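You operate a simulated robot arm through the tools that you are given. There is no shell and no other tool. Be economical: measure what you need, move in short steps, check, and stop when the job is done.

You are at the controls of a simulated robot arm. One attempt, no reset.

Task
Shut the wash tap, cup the nozzle and wind the hose in.
Fine: the reel catch comes off to wind and goes back on after. Set down upright: spray nozzle. Where these are worked on the way, their far stop is far enough and under half their travel is too little: reel catch.

The check looks at the end state, three seconds after you hand in, the way a careful person would. Anything else that was tipped, shoved, dropped, spilled or broken makes it a failure.

Robot
A 7-joint arm with a two-finger parallel gripper, fixed in place. Base frame: the origin is at the foot of the arm, x ahead of it, y to its left, z up. Readings come in cm, degrees, newtons and seconds.
Its first joint turns from -166.0 to 166.0 degrees. Payload 1.57 kg.
The TCP is the grasp point between the finger pads, 3 cm short of the fingertips. In the tool frame z runs along the fingers and y along their closing line. Largest opening 8 cm; finger width 1.7, thickness 1.2; the body of the gripper, 4 by 8.2 cm, starts 8 cm behind the TCP.
Orientation is that of the tool frame in the base frame, as a unit quaternion [w, x, y, z]. With the fingers straight down and closing along the base's y, the tool's x points along the base's -x, its y along +y and its z along -z.

Tools
- The arm moves only by the tool jog_arm. Its argument "increments" is a list of rows, each an object (a shift or turn left out is 0, a gripper value left out holds the last) with "gripper": the closure in counts, from 0 (fully open) to 255 (shut); "dp": the shift along the tool's x, y, z in cm, a list of three; "angular": the turn, a rotation vector about the tool's x, y, z in degrees, a list of three. In form: [{"gripper": gripper, "dp": [x, y, z], "angular": [wx, wy, wz]}, ...]. A call has 1 to 10 rows; each row shifts and turns the commanded pose from where the row before left it, along the tool's axes as they then stand. A row lasts 0.2 s, in which the tool goes at most 5 cm and 8.6 degrees; a call with a longer step from one row to the next is refused whole, and so is a gripper value outside its range. Where a pose cannot be reached the arm comes as near as it can. A force on the tool above 40 N (or 10 N above the force at the start of the call, whichever is more), or a blocked arm, ends the call early, and 0.2 s more pass. Each finger travels about 15.3 cm/s and halts on what it meets, pressing with about 34 N; the grip force reading is that of the motor and also rises with nothing between the fingers. The clock runs only during rows and for 0.2 s after the last one: add rows that do not move to give the fingers time. It gives the time, the measured TCP pose, the force on the tool (base axes), the opening and the grip force at its end, in the units of the frame above (readings bear some noise), with the torque about the TCP (base axes, N m) and any sound that the robot's microphone picked up, and new pictures: "show" is both (left out), scene, wrist or none.
- Cameras (640 x 400 px; columns grow to the right, rows downward): "scene" is fixed at [39.26, 48.4, 127.9]; the picture's right is [-0.71, -0.71, 0.00], its down [-0.50, 0.50, -0.71] and it looks along [0.50, -0.50, -0.71] (base axes); focal length 276 px, centre (320, 200). "wrist" rides on the gripper at [7.2, -0.7, -12.2] in the tool frame; the picture's right is [0.09, 1.00, 0.00], its down [-0.84, 0.08, -0.54] and it looks along [-0.54, 0.05, 0.84] (tool axes); focal length 238 px, centre (320, 200). There is no depth. A picture from a camera that has moved, and an enlarged one, comes with that camera's place and axes in the base frame and with its lens. The place of the scene camera against the robot may be out by one fixed shift of up to 2.5 cm in any direction.
- inspect(camera, box): a new picture of the part [left, top, right, bottom] of that camera's present view, enlarged. No time passes.
- hand_in(): hands the job in; it is judged then, once.

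Work in short steps. Places have to be worked out from the pictures, the camera data and where the tool is seen: move nearer, look again, correct. Check each grasp and each placing, and mend what went wrong. You have 120 turns and 200 pictures in all, those below and enlarged ones among them. Open the gripper and draw the arm clear of the work before you hand the job in, unless the task says otherwise; then end with one line.

The tools are called after "Emit:" as a command line: name --argument value ..., lists and objects as JSON in quotes. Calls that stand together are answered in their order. jog_arm: Moves the arm, as the interface text tells. Its arguments: {"type":"object","properties":{"increments":{"type":"array"},"show":{"type":"string","enum":["both","scene","wrist","none"]}},"required":["increments"]} The other tools are called the same way: inspect (camera, box) takes an enlarged picture of a part of a camera's view; hand_in () hands the job in.

At the start:

```text
time: 0.0
tcp_pos: [51.35, 15.98, 107.82]
ee_rot: [0.0, 0.001, 1.0, 0.0]
contact_force: [1.3, -0.8, 0.2]
torque: [0.0, 0.0, 0.01]
opening: 8.02
grip_force: 0.1
```

scene: 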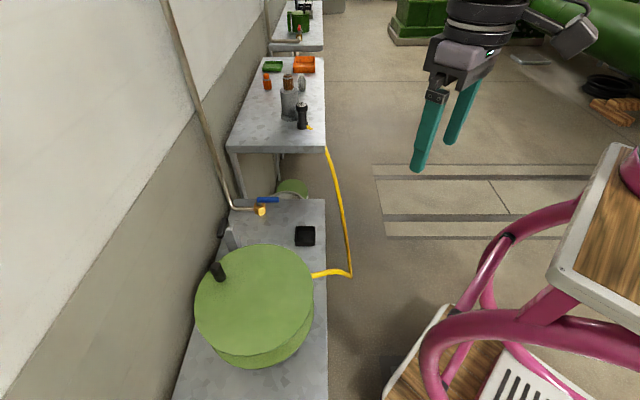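
wrist: 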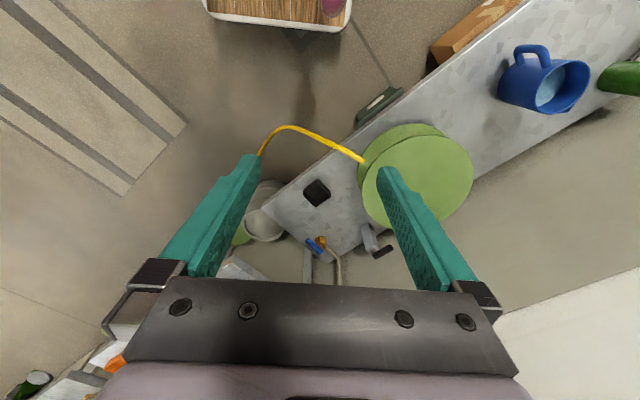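

I'll look closer at the reel area, the tap, and the nozzle on the far bench.

Emit:
inspect --camera "scene" --box '[170, 170, 370, 400]'

Emit:
inspect --camera "scene" --box '[220, 0, 380, 160]'

Emit:
inspect --camera "wrist" --box '[220, 100, 480, 290]'

```text
1.74 times, centred on (270, 285) of scene
camera zoom: at [39.26, 48.4, 127.9], right [-0.71, -0.71, 0.0], down [-0.5, 0.5, -0.71], along [0.5, -0.5, -0.71], focal length 480 px, centre (407, 52)
```

zoom: 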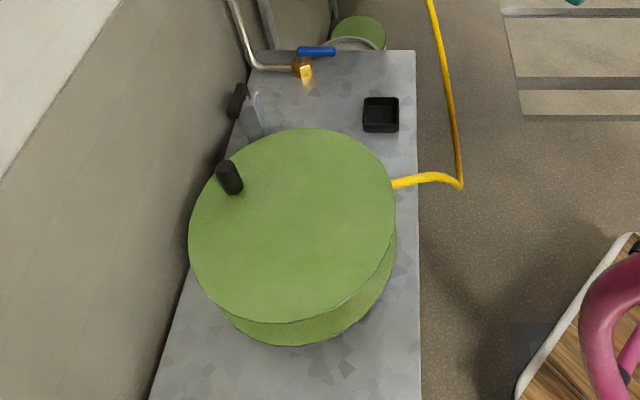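

```text
2.50 times, centred on (300, 80) of scene
camera zoom: at [39.26, 48.4, 127.9], right [-0.71, -0.71, 0.0], down [-0.5, 0.5, -0.71], along [0.5, -0.5, -0.71], focal length 691 px, centre (370, 500)
```

zoom: 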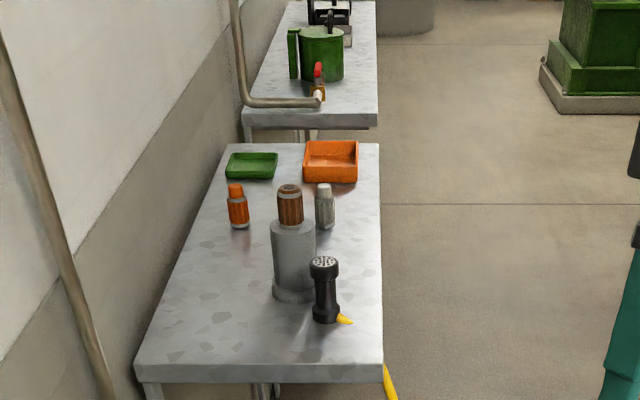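

```text
2.11 times, centred on (350, 195) of wrist
camera zoom: at [44.26, 15.44, 120.13], right [-0.09, 1.0, 0.0], down [0.84, 0.08, 0.54], along [0.54, 0.05, -0.84], focal length 502 px, centre (257, 210)
```

zoom: 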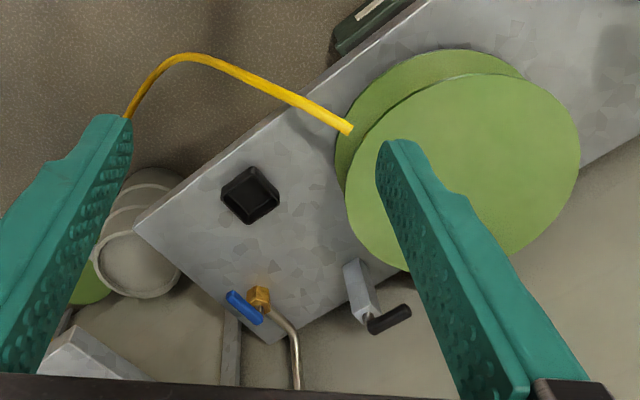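

The three benches line up away from the camera. I judge the reel at about (68,40,72), the cup near (76,17.5,66) and the blue tap near (94,20,66), with the nozzle further off, around x≈108. I'll move toward the nozzle and turn the wrist camera that way.

Emit:
jog_arm --increments '[{"dp": [-3.8, -3, 0]}, {"dp": [-3.8, -3, 0]}, {"dp": [-3.8, -3, 0]}, {"dp": [-3.8, -3, 0]}, {"dp": [-3.8, -3, 0]}, {"angular": [0, 0, 8.5]}, {"angular": [0, 0, 8.5]}, {"angular": [0, 0, 8.5]}, {"angular": [0, 0, 8.5]}, {"angular": [0, 0, 8.5]}]'

```text
time: 2.2
tcp_pos: [70.48, 0.99, 107.76]
ee_rot: [0.0, 0.363, 0.932, -0.001]
contact_force: [0.5, 0.1, -0.9]
torque: [-0.03, 0.0, 0.01]
opening: 8.01
grip_force: 0.0
camera wrist: at [64.7, 5.52, 120.13], right [0.61, 0.79, 0.0], down [0.67, -0.51, 0.54], along [0.43, -0.33, -0.84], focal length 238 px, centre (320, 200)
```

scene: 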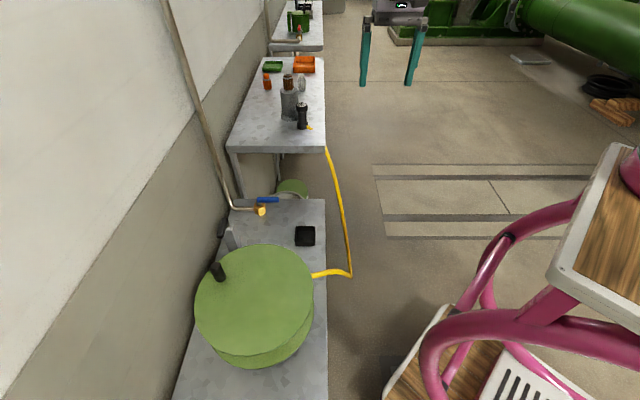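
wrist: 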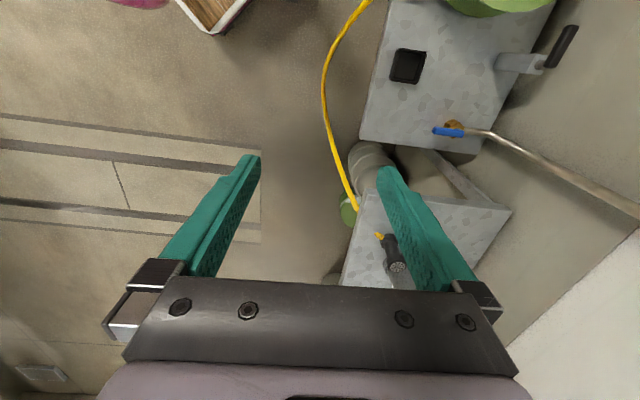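

Triangulating puts the nozzle standing at about (100,-4), base z≈82, top ≈90. I'll zoom in on it and on the tap.

Emit:
inspect --camera "wrist" --box '[320, 180, 480, 290]'

Emit:
inspect --camera "wrist" --box '[360, 0, 600, 180]'

Emit:
inspect --camera "scene" --box '[260, 60, 350, 140]'

```text
3.64 times, centred on (400, 235) of wrist
camera zoom: at [64.7, 5.52, 120.13], right [0.61, 0.79, 0.0], down [0.67, -0.51, 0.54], along [0.43, -0.33, -0.84], focal length 867 px, centre (29, 73)
```

zoom: 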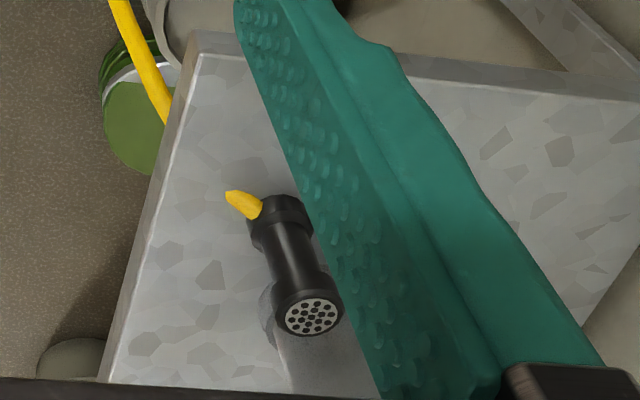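

```text
2.22 times, centred on (480, 90) of wrist
camera zoom: at [64.7, 5.52, 120.13], right [0.61, 0.79, 0.0], down [0.67, -0.51, 0.54], along [0.43, -0.33, -0.84], focal length 530 px, centre (-36, 444)
```

zoom: 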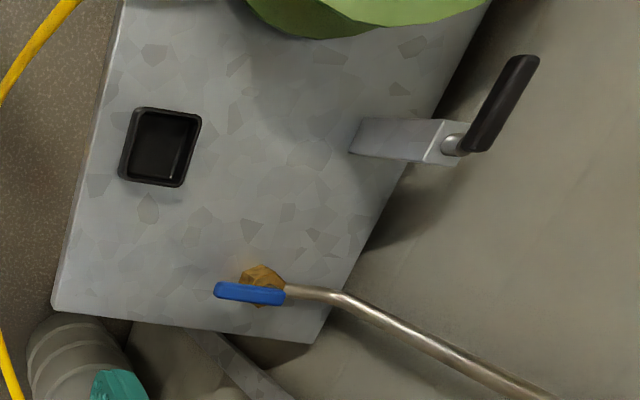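

```text
5.00 times, centred on (305, 100) of scene
camera zoom: at [39.26, 48.4, 127.9], right [-0.71, -0.71, 0.0], down [-0.5, 0.5, -0.71], along [0.5, -0.5, -0.71], focal length 1381 px, centre (395, 700)
```

zoom: 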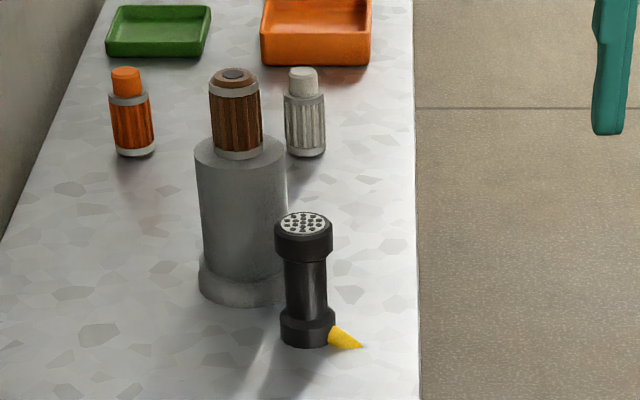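

The nozzle stands upright beside a grey pillar on the middle bench. The blue lever lies in line with its pipe, which suggests it's open. I'll go in for a close look at the tap.

Emit:
jog_arm --increments '[{"angular": [0, 0, -8.5]}, {"angular": [0, 0, -8.5]}, {"angular": [0, 0, -8.5]}, {"angular": [0, 0, -8.5]}, {"angular": [0, 0, -8.5]}, {"dp": [-1.1, 3, 3.4]}, {"dp": [-1.1, 3, 3.4]}, {"dp": [-1.1, 3, 3.4]}, {"dp": [-1.1, 3, 3.4]}, {"dp": [-1.1, 3, 3.4]}]'

```text
time: 4.4
tcp_pos: [76.04, 16.26, 90.93]
ee_rot: [0.0, 0.0, 1.0, 0.0]
contact_force: [0.2, 0.7, 1.1]
torque: [0.03, -0.02, 0.0]
opening: 7.99
grip_force: 0.1
camera wrist: at [68.75, 15.5, 103.14], right [-0.09, 1.0, 0.0], down [0.84, 0.08, 0.54], along [0.54, 0.05, -0.84], focal length 238 px, centre (320, 200)
```

scene: 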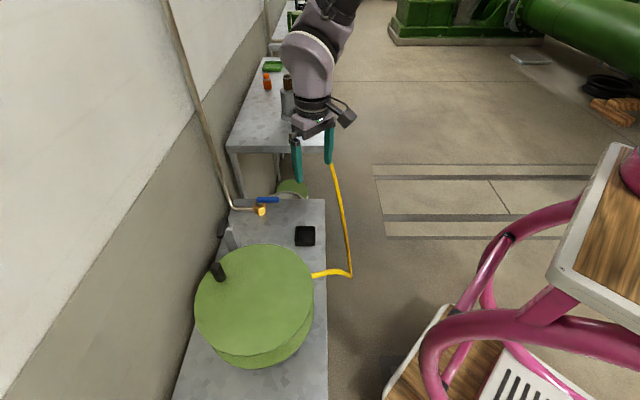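
wrist: 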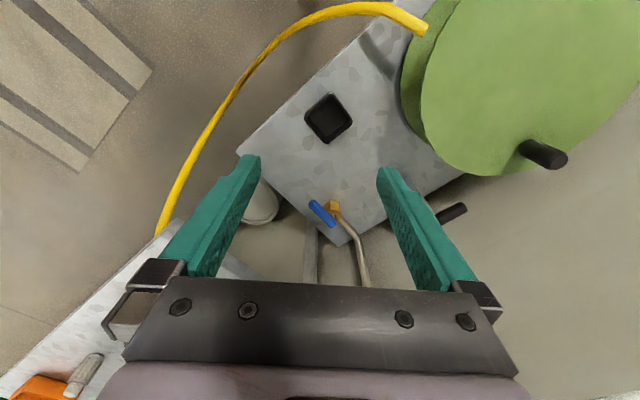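

Emit:
inspect --camera "wrist" --box '[280, 170, 400, 245]'

Emit:
inspect --camera "wrist" --box '[380, 0, 640, 240]'

Emit:
inspect --camera "scene" --box '[210, 180, 300, 250]'

```text
5.33 times, centred on (340, 208) of wrist
camera zoom: at [68.75, 15.5, 103.14], right [-0.09, 1.0, 0.0], down [0.84, 0.08, 0.54], along [0.54, 0.05, -0.84], focal length 1271 px, centre (213, 160)
```

zoom: 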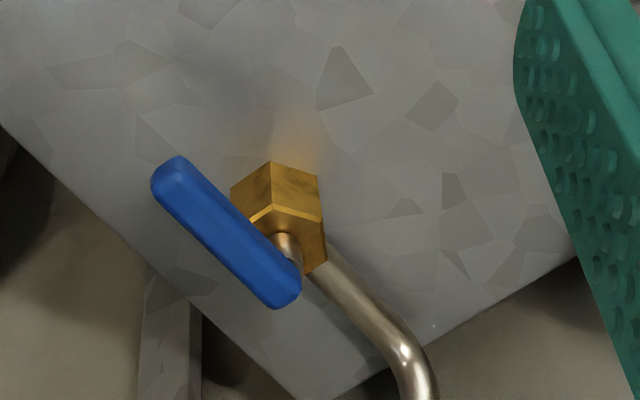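

```text
1.67 times, centred on (510, 120) of wrist
camera zoom: at [68.75, 15.5, 103.14], right [-0.09, 1.0, 0.0], down [0.84, 0.08, 0.54], along [0.54, 0.05, -0.84], focal length 397 px, centre (3, 333)
```

zoom: 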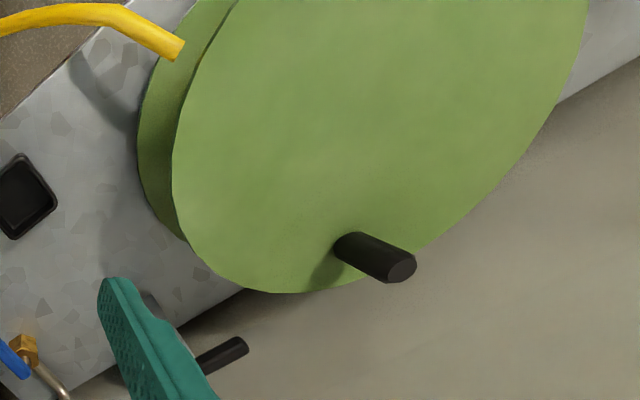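

```text
5.71 times, centred on (255, 215) of scene
camera zoom: at [39.26, 48.4, 127.9], right [-0.71, -0.71, 0.0], down [-0.5, 0.5, -0.71], along [0.5, -0.5, -0.71], focal length 1579 px, centre (691, 114)
```

zoom: 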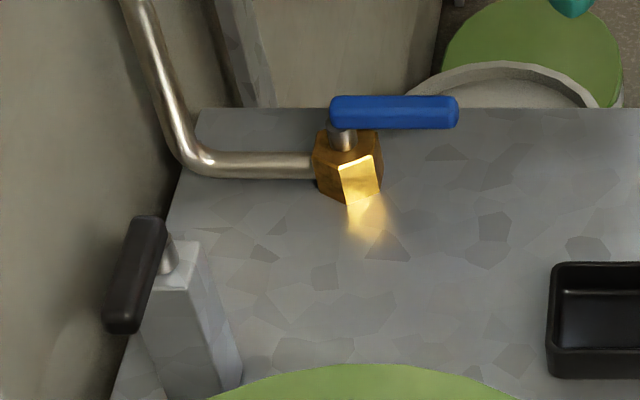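

The tap has a horizontal blue lever, on a vertical stem at about (95.3,20.4), pointing to (-,-) along the pipe, with z≈68. I'll move above it with the fingers turned to straddle the lever.

Emit:
jog_arm --increments '[{"dp": [-4.1, 0.28, 2.7]}, {"dp": [-4.1, 0.28, 2.7]}, {"dp": [-4.1, 0.28, 2.7]}, {"dp": [-4.0, 0.28, 2.7]}, {"angular": [0, 0, -8.5]}, {"angular": [0, 0, -8.5]}, {"angular": [0, 0, -8.5]}, {"angular": [0, 0, -8.5]}, {"angular": [0, 0, -8.5]}]'

```text
time: 6.4
tcp_pos: [92.19, 17.28, 80.08]
ee_rot: [-0.001, -0.364, 0.931, 0.001]
contact_force: [0.0, 0.9, 0.2]
torque: [0.03, -0.03, 0.03]
opening: 8.0
grip_force: 0.0
camera wrist: at [87.41, 11.9, 92.31], right [-0.74, 0.67, 0.0], down [0.56, 0.62, 0.54], along [0.36, 0.4, -0.84], focal length 238 px, centre (320, 200)
```

scene: 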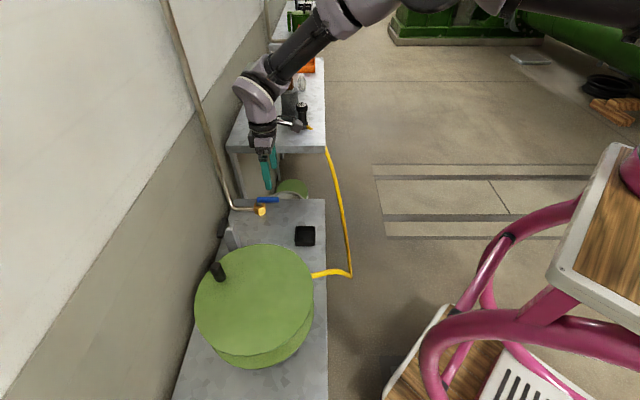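
wrist: 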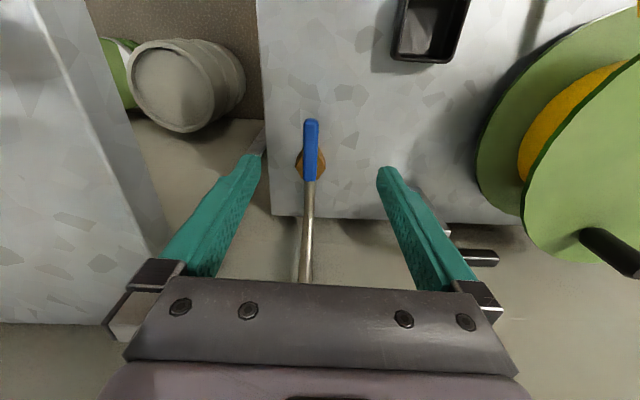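

The lever runs from (92.2,16.1) to a pivot at (96,19.8), z≈68. The middle bench edge is about 9 cm to the left. I'll lower with narrowed fingers to straddle the lever.

Emit:
jog_arm --increments '[{"gripper": 95, "dp": [-0.06, -0.28, 3.0]}, {"gripper": 95, "dp": [-0.06, -0.28, 3.0]}, {"gripper": 95, "dp": [-0.06, -0.28, 2.5]}, {"gripper": 95, "dp": [0, 0, 1.7]}]'

```text
time: 7.4
tcp_pos: [92.96, 16.67, 69.83]
ee_rot: [0.001, -0.362, 0.932, 0.0]
contact_force: [0.9, 0.0, 0.1]
torque: [0.0, -0.03, -0.02]
opening: 5.02
grip_force: 0.1
camera wrist: at [88.13, 11.43, 82.18], right [-0.74, 0.67, 0.0], down [0.56, 0.62, 0.54], along [0.36, 0.4, -0.84], focal length 238 px, centre (320, 200)
```

scene: 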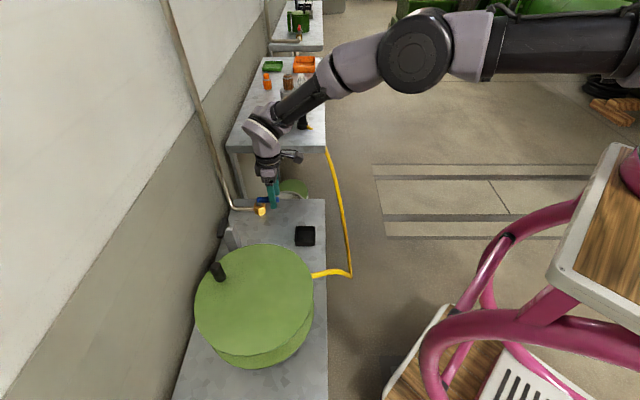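
wrist: 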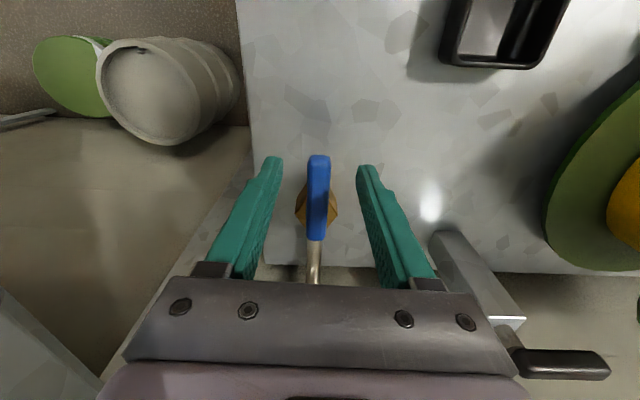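

The lever is centred between the fingers. I'll push toward the reel side first and watch the force.

Emit:
jog_arm --increments '[{"dp": [0, 1.0, 0]}, {"dp": [0, 1.0, 0]}, {"dp": [0, 0.7, 0]}, {"dp": [0, 0.7, 0]}]' --show "wrist"

```text
time: 8.4
tcp_pos: [90.69, 19.08, 69.74]
ee_rot: [0.001, -0.363, 0.932, 0.0]
contact_force: [-0.7, -1.4, -0.7]
torque: [0.0, -0.01, -0.01]
opening: 5.05
grip_force: 0.1
camera wrist: at [85.77, 13.9, 82.1], right [-0.74, 0.67, 0.0], down [0.57, 0.62, 0.54], along [0.36, 0.4, -0.84], focal length 238 px, centre (320, 200)
```

wrist: 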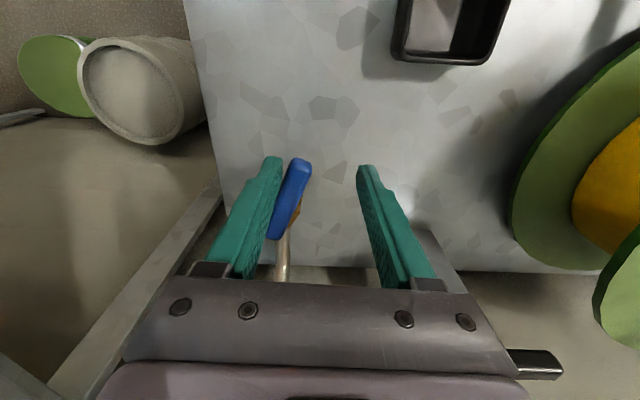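

The lever moves freely this way. I'll orbit the tool about the pivot to continue the turn.

Emit:
jog_arm --increments '[{"dp": [-0.4, 0.65, 0], "angular": [0, 0, 8.5]}, {"dp": [-0.4, 0.65, 0], "angular": [0, 0, 8.5]}, {"dp": [-0.4, 0.65, 0], "angular": [0, 0, 8.5]}, {"dp": [-0.4, 0.65, 0], "angular": [0, 0, 8.5]}, {"dp": [-0.4, 0.65, 0], "angular": [0, 0, 8.5]}]' --show "wrist"

```text
time: 9.6
tcp_pos: [91.05, 22.92, 69.88]
ee_rot: [0.0, 0.001, 1.0, 0.0]
contact_force: [0.3, -0.4, 0.1]
torque: [0.01, 0.0, -0.01]
opening: 5.04
grip_force: 0.5
camera wrist: at [83.87, 22.3, 82.09], right [-0.09, 1.0, 0.0], down [0.84, 0.08, 0.54], along [0.54, 0.05, -0.84], focal length 238 px, centre (320, 200)
```

wrist: 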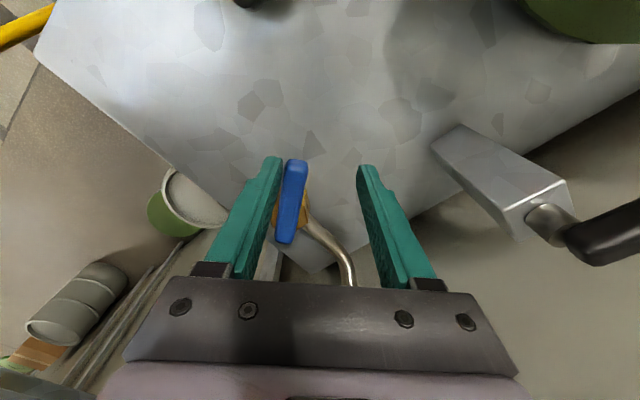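

The lever now points about -x, half turned. Continuing until the stop.

Emit:
jog_arm --increments '[{"dp": [-0.4, 0.65, 0], "angular": [0, 0, 8.5]}, {"dp": [-0.4, 0.65, 0], "angular": [0, 0, 8.5]}, {"dp": [-0.4, 0.65, 0], "angular": [0, 0, 8.5]}, {"dp": [-0.4, 0.65, 0], "angular": [0, 0, 8.5]}, {"dp": [-0.4, 0.65, 0], "angular": [0, 0, 8.5]}]' --show "wrist"

```text
time: 10.8
tcp_pos: [91.88, 25.45, 70.68]
ee_rot: [0.001, 0.363, 0.932, -0.001]
contact_force: [0.1, 0.0, 0.4]
torque: [-0.01, -0.01, 0.01]
opening: 5.05
grip_force: 0.1
out of reach, approached as far as the arm can: row 3, 4, 5
camera wrist: at [86.08, 29.87, 82.98], right [0.61, 0.8, 0.0], down [0.67, -0.51, 0.54], along [0.43, -0.33, -0.84], focal length 238 px, centre (320, 200)
```

wrist: 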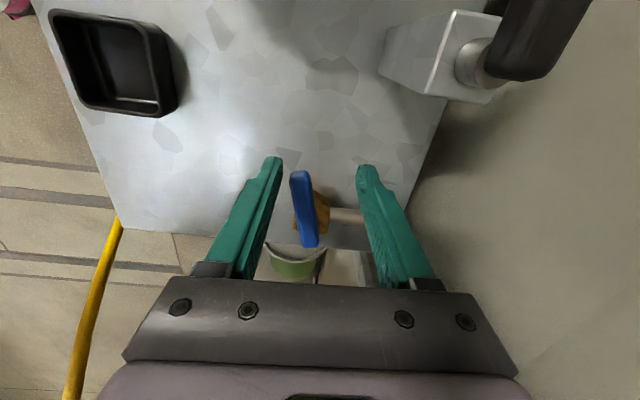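

The lever still needs about 20° more, and the arm is at its reach limit. The tool is now nearly at the closed direction, so narrowing the fingers will push the lever on.

Emit:
jog_arm --increments '[{"gripper": 130}, {"gripper": 160}, {"gripper": 185}, {"gripper": 205}, {"gripper": 205}]' --show "wrist"

```text
time: 12.0
tcp_pos: [91.74, 25.26, 70.69]
ee_rot: [0.0, 0.362, 0.932, 0.0]
contact_force: [0.9, -0.6, -0.2]
torque: [0.0, 0.03, 0.0]
opening: 1.6
grip_force: 0.2
camera wrist: at [86.07, 29.84, 82.93], right [0.6, 0.8, 0.0], down [0.67, -0.51, 0.54], along [0.43, -0.33, -0.84], focal length 238 px, centre (320, 200)
```

wrist: 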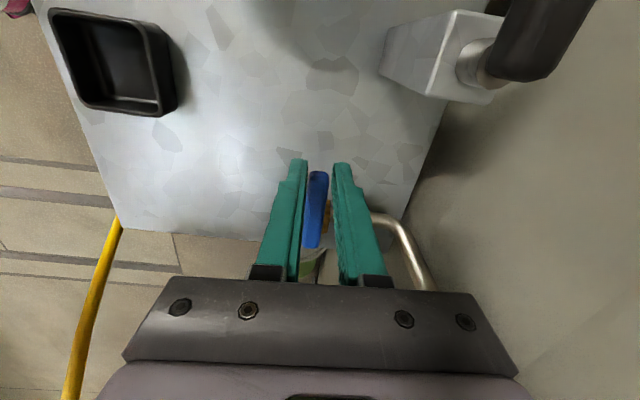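

The lever is near perpendicular to the pipe. I'll nudge further to feel for the stop.

Emit:
jog_arm --increments '[{"dp": [0.3, 0.6, 0], "angular": [0, 0, 5]}, {"dp": [0.3, 0.6, 0], "angular": [0, 0, 5]}, {"dp": [0.1, 0.4, 0]}]' --show "wrist"

```text
time: 12.8
tcp_pos: [91.51, 26.65, 70.8]
ee_rot: [0.0, 0.442, 0.897, 0.0]
contact_force: [-0.2, -0.4, 0.2]
torque: [0.01, -0.01, -0.02]
opening: 1.57
grip_force: 0.1
out of reach, approached as far as the arm can: row 1, 2, 3
camera wrist: at [86.54, 32.09, 83.1], right [0.73, 0.68, 0.0], down [0.57, -0.62, 0.54], along [0.37, -0.4, -0.84], focal length 238 px, centre (320, 200)
```

wrist: 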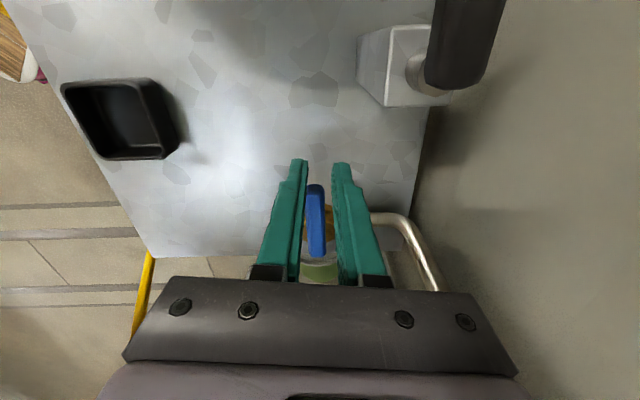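

The lever sits about 91° from its start. To check it's at the stop, I'll grip it and apply a small extra turn about the pivot.

Emit:
jog_arm --increments '[{"gripper": 255}, {"gripper": 255}, {"gripper": 255, "dp": [-0.3, 0.4, 0], "angular": [0, 0, 4]}, {"gripper": 255, "dp": [-0.3, 0.4, 0], "angular": [0, 0, 4]}]' --show "wrist"

```text
time: 13.8
tcp_pos: [91.43, 26.92, 71.07]
ee_rot: [0.0, 0.504, 0.864, -0.001]
contact_force: [0.5, 0.5, -0.1]
torque: [0.04, 0.0, -0.04]
opening: 0.01
grip_force: 21.7
out of reach, approached as far as the arm can: row 3, 4
camera wrist: at [87.36, 32.83, 83.33], right [0.82, 0.57, 0.0], down [0.48, -0.69, 0.54], along [0.31, -0.45, -0.84], focal length 238 px, centre (320, 200)
```

wrist: 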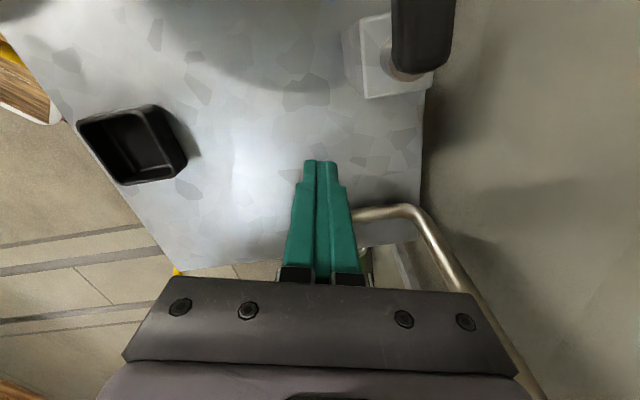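

The fingers closed past the lever tip without gripping it. I'll lift, back off and look at the tap.

Emit:
jog_arm --increments '[{"gripper": 255, "dp": [0, 0, -4]}, {"gripper": 255, "dp": [2.5, 0, -4]}, {"gripper": 255, "dp": [2.5, 0, -3]}]'

Emit:
inspect --camera "scene" --box '[210, 180, 300, 250]'

```text
time: 14.6
tcp_pos: [89.07, 31.12, 82.21]
ee_rot: [-0.001, 0.504, 0.863, -0.001]
contact_force: [-0.3, 0.3, -0.9]
torque: [0.03, 0.04, 0.01]
opening: 0.01
grip_force: 20.9
camera wrist: at [84.99, 37.1, 94.35], right [0.82, 0.57, 0.0], down [0.48, -0.69, 0.54], along [0.31, -0.45, -0.84], focal length 238 px, centre (320, 200)
```

scene: 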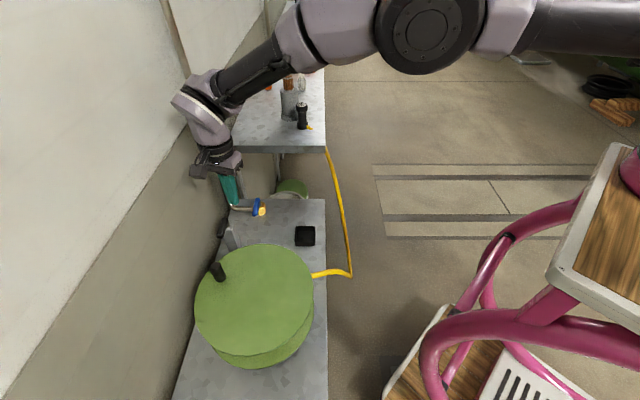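
wrist: 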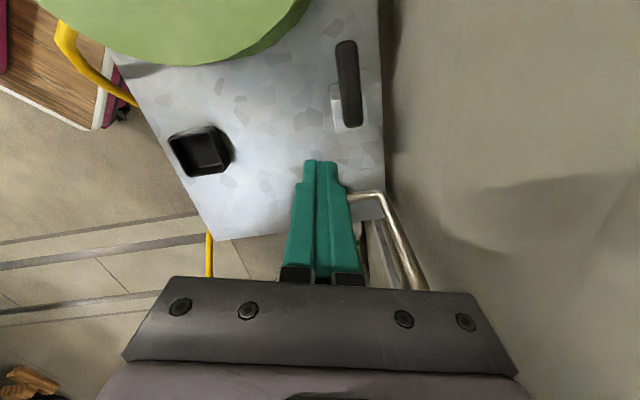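

```text
5.71 times, centred on (255, 215) of scene
camera zoom: at [39.26, 48.4, 127.9], right [-0.71, -0.71, 0.0], down [-0.5, 0.5, -0.71], along [0.5, -0.5, -0.71], focal length 1579 px, centre (691, 114)
```

zoom: 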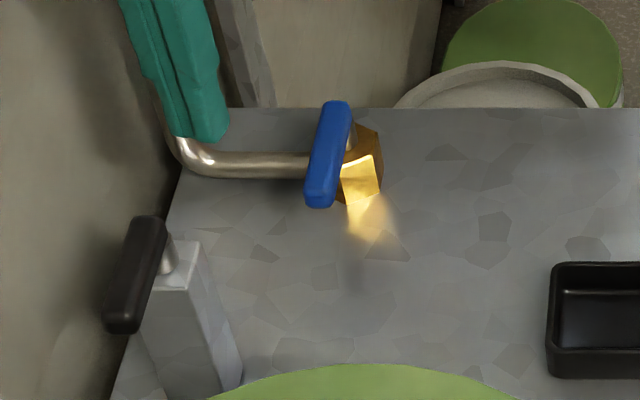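

The scene zoom shows the lever exactly square to the pipe, so the tap is shut. Next I'll raise, move toward the nozzle and turn the camera to face it.

Emit:
jog_arm --increments '[{"gripper": 0, "dp": [0, 0, -5]}, {"dp": [0, 0, -5]}, {"dp": [0, 0, -5]}, {"dp": [-3.15, -3.35, -1]}, {"dp": [-3.15, -3.35, -1]}, {"dp": [-3.15, -3.35, -1]}, {"dp": [-3.15, -3.35, -1]}, {"dp": [-3.15, -3.35, -1]}, {"dp": [-3.15, -3.35, 0]}, {"dp": [-3.15, -3.35, 0]}]' --show "none"

Emit:
jog_arm --increments '[{"angular": [0, 0, -8.1]}, {"angular": [0, 0, -8.1]}, {"angular": [0, 0, -8.1]}, {"angular": [0, 0, -8.1]}, {"angular": [0, 0, -8.1]}, {"angular": [0, 0, -8.1]}, {"angular": [0, 0, -8.1]}]' --show "wrist"

```text
time: 16.8
tcp_pos: [79.46, 0.54, 102.05]
ee_rot: [0.0, 0.503, 0.864, -0.001]
contact_force: [-0.5, 0.2, -0.2]
torque: [-0.08, -0.03, -0.03]
opening: 8.0
grip_force: 0.1
```

```text
time: 18.4
tcp_pos: [79.43, 0.43, 102.0]
ee_rot: [0.0, 0.033, 0.999, 0.0]
contact_force: [-0.3, 0.7, 0.1]
torque: [0.0, -0.02, -0.02]
opening: 7.99
grip_force: 0.2
camera wrist: at [72.26, 0.28, 114.29], right [-0.03, 1.0, 0.0], down [0.84, 0.02, 0.54], along [0.54, 0.02, -0.84], focal length 238 px, centre (320, 200)
```

wrist: 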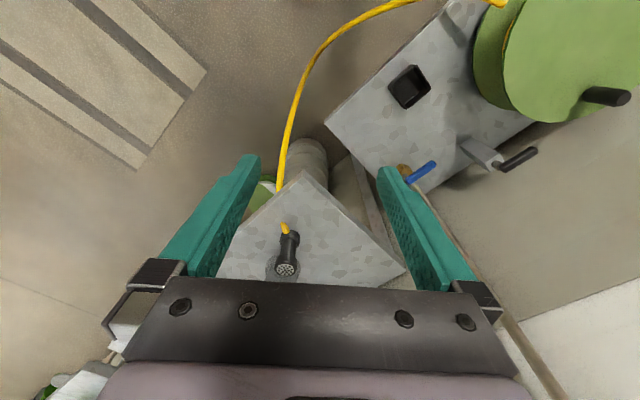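

The nozzle is at about (100,-3.9), top z≈90.4, bench z≈82, with a pillar about 6 cm behind it. It's at the reach limit for a vertical tool, so I'll approach with the tool tilted about 32° outward. First a pre-grasp pose.

Emit:
jog_arm --increments '[{"dp": [-3.6, -0.84, 0.95]}, {"dp": [-3.6, -0.84, 0.95]}, {"dp": [-3.6, -0.84, 0.95]}, {"dp": [-3.6, -0.84, 0.95]}, {"angular": [0, -8, 0]}, {"angular": [0, -8, 0]}, {"angular": [0, -8, 0]}, {"angular": [0, -8, 0]}]'

Emit:
inspect --camera "wrist" --box '[200, 100, 440, 290]'

```text
time: 20.2
tcp_pos: [93.64, -3.88, 98.12]
ee_rot: [0.276, 0.032, 0.961, -0.009]
contact_force: [0.9, -0.6, -0.5]
torque: [0.01, -0.01, 0.04]
opening: 7.98
grip_force: 0.0
camera wrist: at [81.04, -3.74, 104.75], right [-0.01, 1.0, -0.05], down [0.43, 0.05, 0.9], along [0.9, -0.01, -0.43], focal length 238 px, centre (320, 200)
```

scene: 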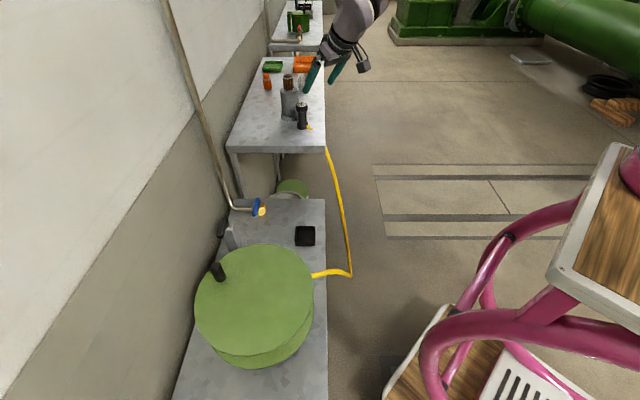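
wrist: 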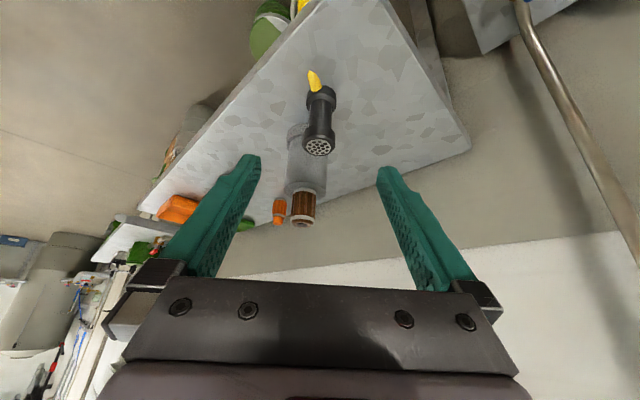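

```text
2.11 times, centred on (320, 195) of wrist
camera zoom: at [81.04, -3.74, 104.75], right [-0.01, 1.0, -0.05], down [0.43, 0.05, 0.9], along [0.9, -0.01, -0.43], focal length 502 px, centre (320, 210)
```

zoom: 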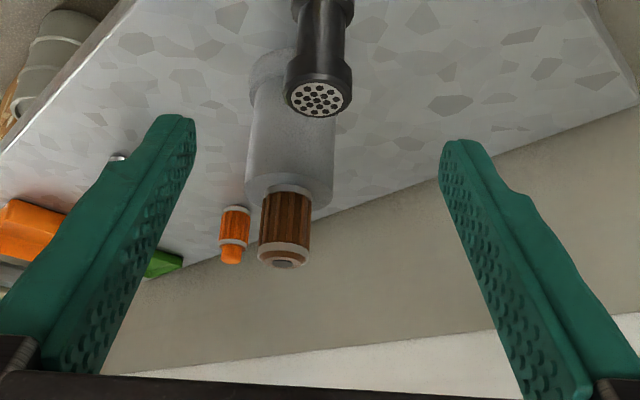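

The nozzle top is at (99.6,-4.2,90.4) and lines up with the fingers; the pillar lies behind it, slightly to -y. I'll advance along the tool axis with a 6 cm opening.

Emit:
jog_arm --increments '[{"gripper": 64, "dp": [0.2, -0.15, 3]}, {"dp": [0.2, -0.15, 3]}, {"dp": [0.1, -0.1, 2]}]'

Emit:
inspect --camera "wrist" --box '[220, 60, 420, 220]'

```text
time: 21.0
tcp_pos: [97.36, -4.41, 91.1]
ee_rot: [0.276, 0.031, 0.961, -0.009]
contact_force: [-0.6, -0.3, 0.3]
torque: [-0.02, 0.0, -0.02]
opening: 5.97
grip_force: 0.1
camera wrist: at [84.8, -4.3, 97.77], right [-0.01, 1.0, -0.05], down [0.43, 0.05, 0.9], along [0.9, -0.01, -0.43], focal length 238 px, centre (320, 200)
```

scene: 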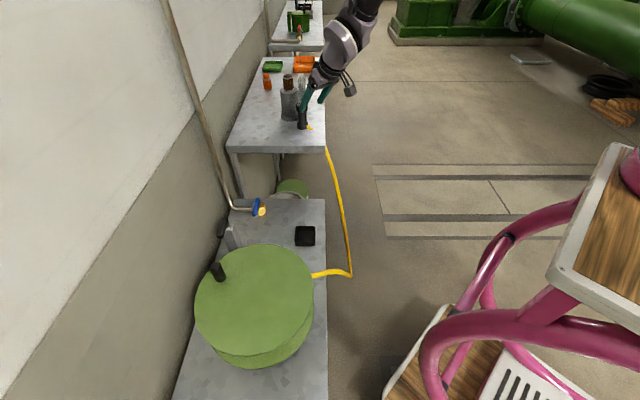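
wrist: 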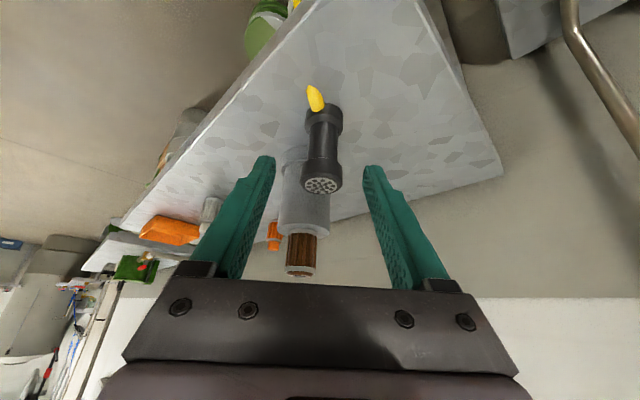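

```text
2.50 times, centred on (320, 140) of wrist
camera zoom: at [84.8, -4.3, 97.77], right [-0.01, 1.0, -0.05], down [0.43, 0.05, 0.9], along [0.9, -0.01, -0.43], focal length 596 px, centre (320, 350)
```

zoom: 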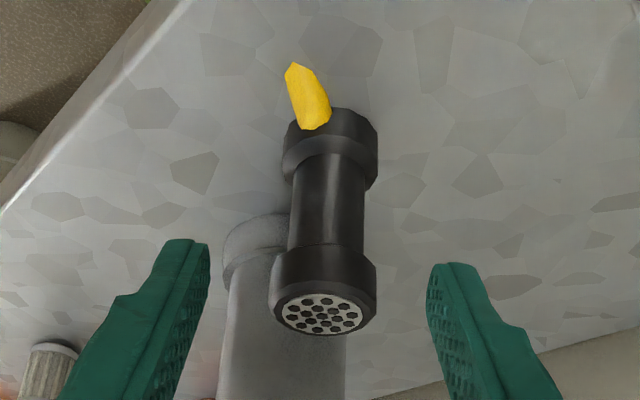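

The nozzle is centred between the fingertips. I'll advance the last 3.5 cm and close.

Emit:
jog_arm --increments '[{"gripper": 64, "dp": [0.1, 0, 1.8]}, {"gripper": 64, "dp": [0.1, 0, 1.7]}, {"gripper": 110}, {"gripper": 160}, {"gripper": 255}, {"gripper": 255}]'

Emit:
inspect --camera "wrist" --box '[220, 60, 420, 260]'

```text
time: 22.4
tcp_pos: [99.02, -4.54, 88.05]
ee_rot: [0.275, 0.032, 0.961, -0.009]
contact_force: [-0.7, 0.1, -1.4]
torque: [-0.02, 0.02, 0.04]
opening: 0.0
grip_force: 21.7
camera wrist: at [86.47, -4.36, 94.71], right [-0.01, 1.0, -0.05], down [0.43, 0.05, 0.9], along [0.9, -0.01, -0.43], focal length 238 px, centre (320, 200)
```

scene: 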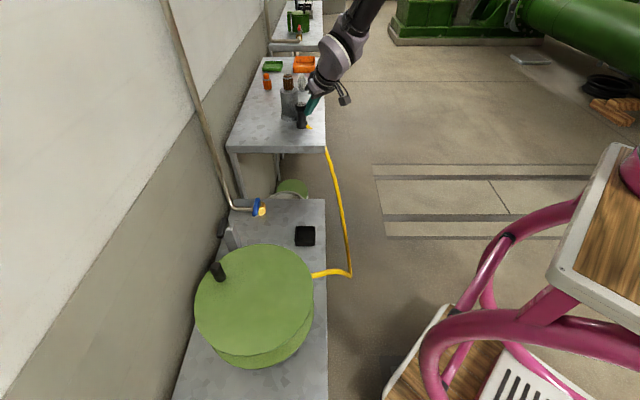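
wrist: 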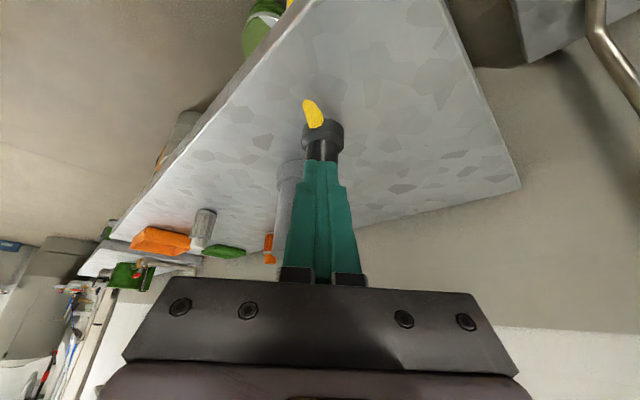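

```text
2.00 times, centred on (320, 160) of wrist
camera zoom: at [86.47, -4.36, 94.71], right [-0.01, 1.0, -0.05], down [0.43, 0.05, 0.9], along [0.9, -0.01, -0.43], focal length 477 px, centre (320, 280)
```

zoom: 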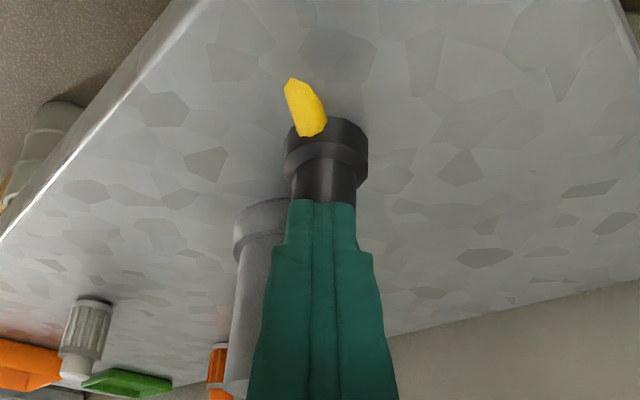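

The fingers closed on nothing, so they're in front of the nozzle; it must be 1–2 cm further out. I'll reopen and look again.

Emit:
jog_arm --increments '[{"gripper": 64}, {"gripper": 64}]' --show "none"

Emit:
inspect --camera "wrist" --box '[220, 60, 420, 260]'

Emit:
inspect --camera "scene" --box '[265, 60, 355, 140]'

```text
time: 23.0
tcp_pos: [99.08, -4.78, 88.07]
ee_rot: [0.275, 0.032, 0.961, -0.009]
contact_force: [-1.1, 0.1, 0.8]
torque: [-0.01, 0.0, 0.0]
opening: 6.0
grip_force: 0.1
```

```text
2.00 times, centred on (320, 160) of wrist
camera zoom: at [86.47, -4.36, 94.71], right [-0.01, 1.0, -0.05], down [0.43, 0.05, 0.9], along [0.9, -0.01, -0.43], focal length 477 px, centre (320, 280)
```

zoom: 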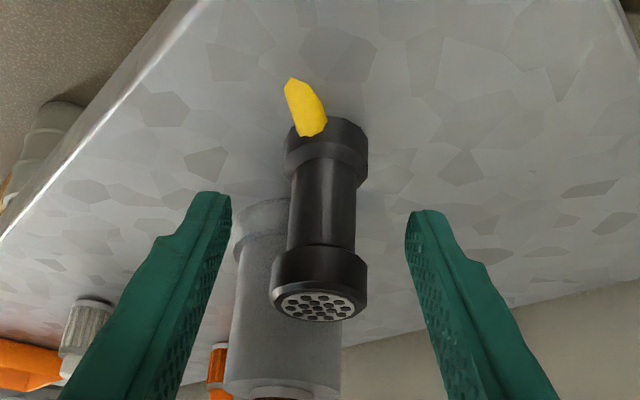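

```text
5.00 times, centred on (310, 100) of scene
camera zoom: at [39.26, 48.4, 127.9], right [-0.71, -0.71, 0.0], down [-0.5, 0.5, -0.71], along [0.5, -0.5, -0.71], focal length 1381 px, centre (370, 700)
```

zoom: 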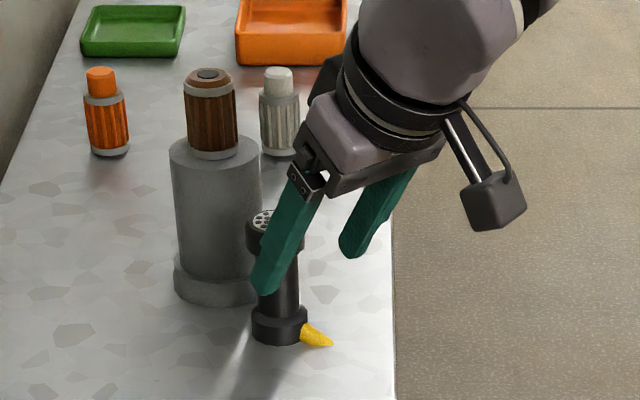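

Re-triangulating puts the nozzle at x≈102. I'll move about 2.5 cm further outward and close.

Emit:
jog_arm --increments '[{"dp": [-0.6, 0.1, 0.6]}, {"dp": [-0.6, 0.1, 0.6]}, {"dp": [-0.6, 0.1, 0.6]}]' --show "none"

Emit:
inspect --camera "wrist" --box '[220, 60, 420, 260]'

Emit:
inspect --camera "scene" --box '[265, 60, 355, 140]'

```text
time: 23.8
tcp_pos: [101.5, -4.44, 87.43]
ee_rot: [0.275, 0.032, 0.961, -0.01]
contact_force: [0.2, 0.0, 0.6]
torque: [0.0, 0.04, 0.01]
opening: 5.98
grip_force: 0.1
```

```text
2.00 times, centred on (320, 160) of wrist
camera zoom: at [89.0, -4.29, 94.12], right [-0.01, 1.0, -0.05], down [0.43, 0.05, 0.9], along [0.9, -0.01, -0.43], focal length 477 px, centre (320, 280)
```

zoom: 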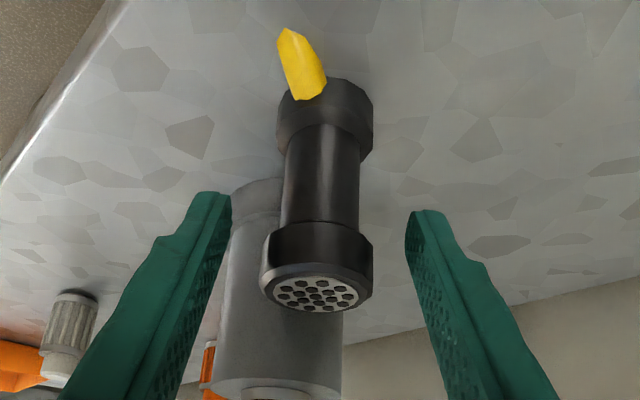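

```text
5.00 times, centred on (310, 100) of scene
camera zoom: at [39.26, 48.4, 127.9], right [-0.71, -0.71, 0.0], down [-0.5, 0.5, -0.71], along [0.5, -0.5, -0.71], focal length 1381 px, centre (370, 700)
```

zoom: 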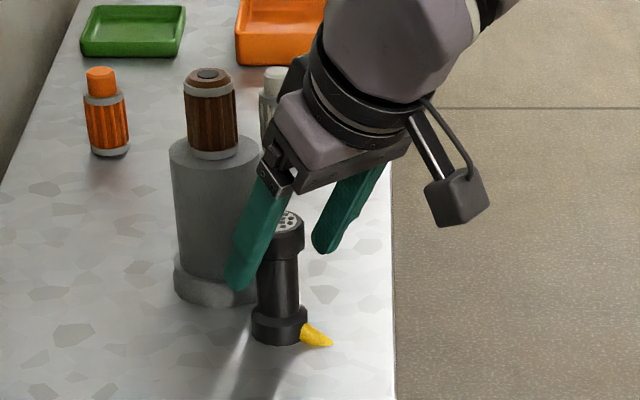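

Using the change in apparent size, the nozzle is actually at (103.6,-4.7), z from 79.5 to 87.5, 3.75 cm across; the scene view relative to the fingers agrees. I'll advance to that point and close.

Emit:
jog_arm --increments '[{"gripper": 64, "dp": [-0.27, -0.1, 1.2]}, {"gripper": 64, "dp": [-0.27, -0.1, 1.2]}, {"gripper": 100}, {"gripper": 130}, {"gripper": 160}, {"gripper": 200}]' --show "wrist"

```text
time: 25.2
tcp_pos: [103.24, -4.81, 85.67]
ee_rot: [0.275, 0.033, 0.961, -0.01]
contact_force: [-0.3, -0.2, 0.0]
torque: [0.0, -0.02, 0.0]
opening: 3.72
grip_force: 33.6
camera wrist: at [90.7, -4.6, 92.35], right [-0.01, 1.0, -0.05], down [0.43, 0.05, 0.9], along [0.9, -0.01, -0.43], focal length 238 px, centre (320, 200)
```

wrist: 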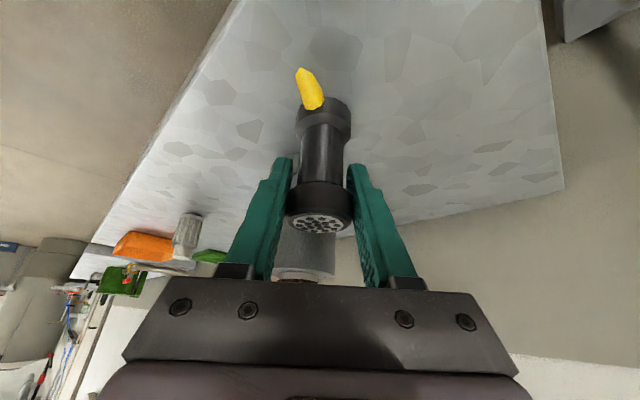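

The nozzle is gripped by its collar (3.72 cm). I'll lift slowly straight up.

Emit:
jog_arm --increments '[{"gripper": 255, "dp": [0, 0, 0]}, {"gripper": 255, "dp": [-0.53, 0, -0.85]}, {"gripper": 255, "dp": [-0.8, 0, -1.3]}, {"gripper": 255, "dp": [-0.8, 0, -1.7]}]'

```text
time: 26.2
tcp_pos: [102.97, -4.83, 90.07]
ee_rot: [0.275, 0.032, 0.961, -0.009]
contact_force: [-0.4, -0.2, -0.4]
torque: [0.01, 0.02, -0.03]
opening: 3.69
grip_force: 33.8
camera wrist: at [90.49, -4.62, 96.72], right [-0.01, 1.0, -0.05], down [0.43, 0.05, 0.9], along [0.9, -0.01, -0.43], focal length 238 px, centre (320, 200)
```

scene: 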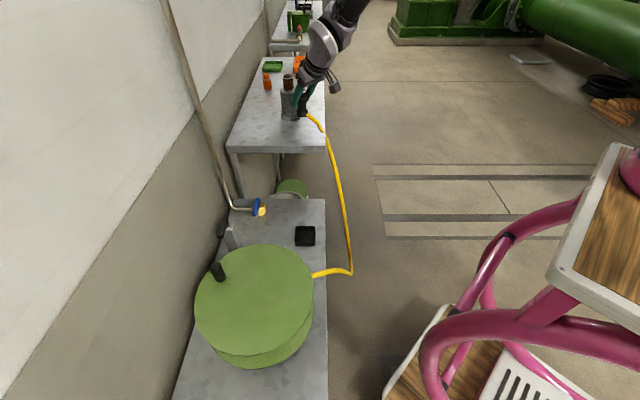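
wrist: 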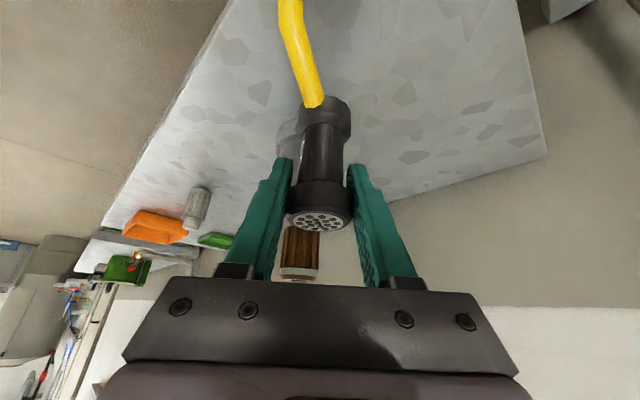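

The nozzle is held and lifted. I'll carry it over toward the cup near (78.5,17.7), keeping orientation.

Emit:
jog_arm --increments '[{"dp": [2.6, 2.8, -1.62]}, {"dp": [2.6, 2.8, -1.62]}, {"dp": [2.6, 2.8, -1.62]}, {"dp": [2.6, 2.8, -1.62]}, {"dp": [2.6, 2.8, -1.62]}, {"dp": [2.6, 2.8, -1.62]}, {"dp": [2.6, 2.8, -1.62]}, {"dp": [2.6, 2.8, -1.62]}]'

```text
time: 28.0
tcp_pos: [80.19, 18.92, 90.05]
ee_rot: [0.275, 0.033, 0.961, -0.01]
contact_force: [-0.3, -0.8, -0.4]
torque: [0.08, 0.01, 0.05]
opening: 3.67
grip_force: 34.0
camera wrist: at [67.58, 19.27, 96.71], right [-0.01, 1.0, -0.05], down [0.43, 0.05, 0.9], along [0.9, -0.01, -0.43], focal length 238 px, centre (320, 200)
```

scene: 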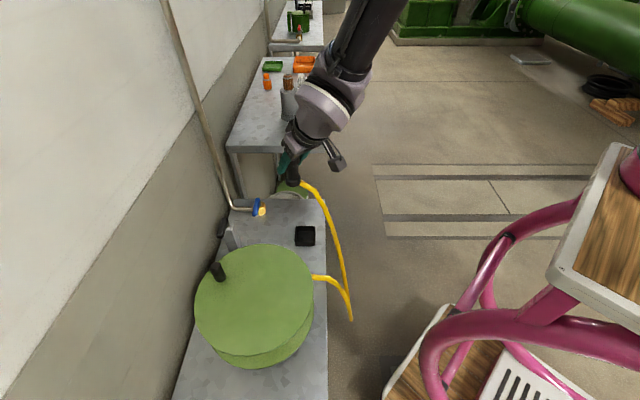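
wrist: 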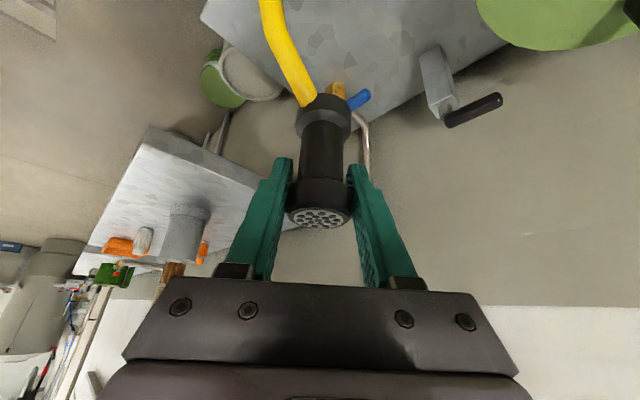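

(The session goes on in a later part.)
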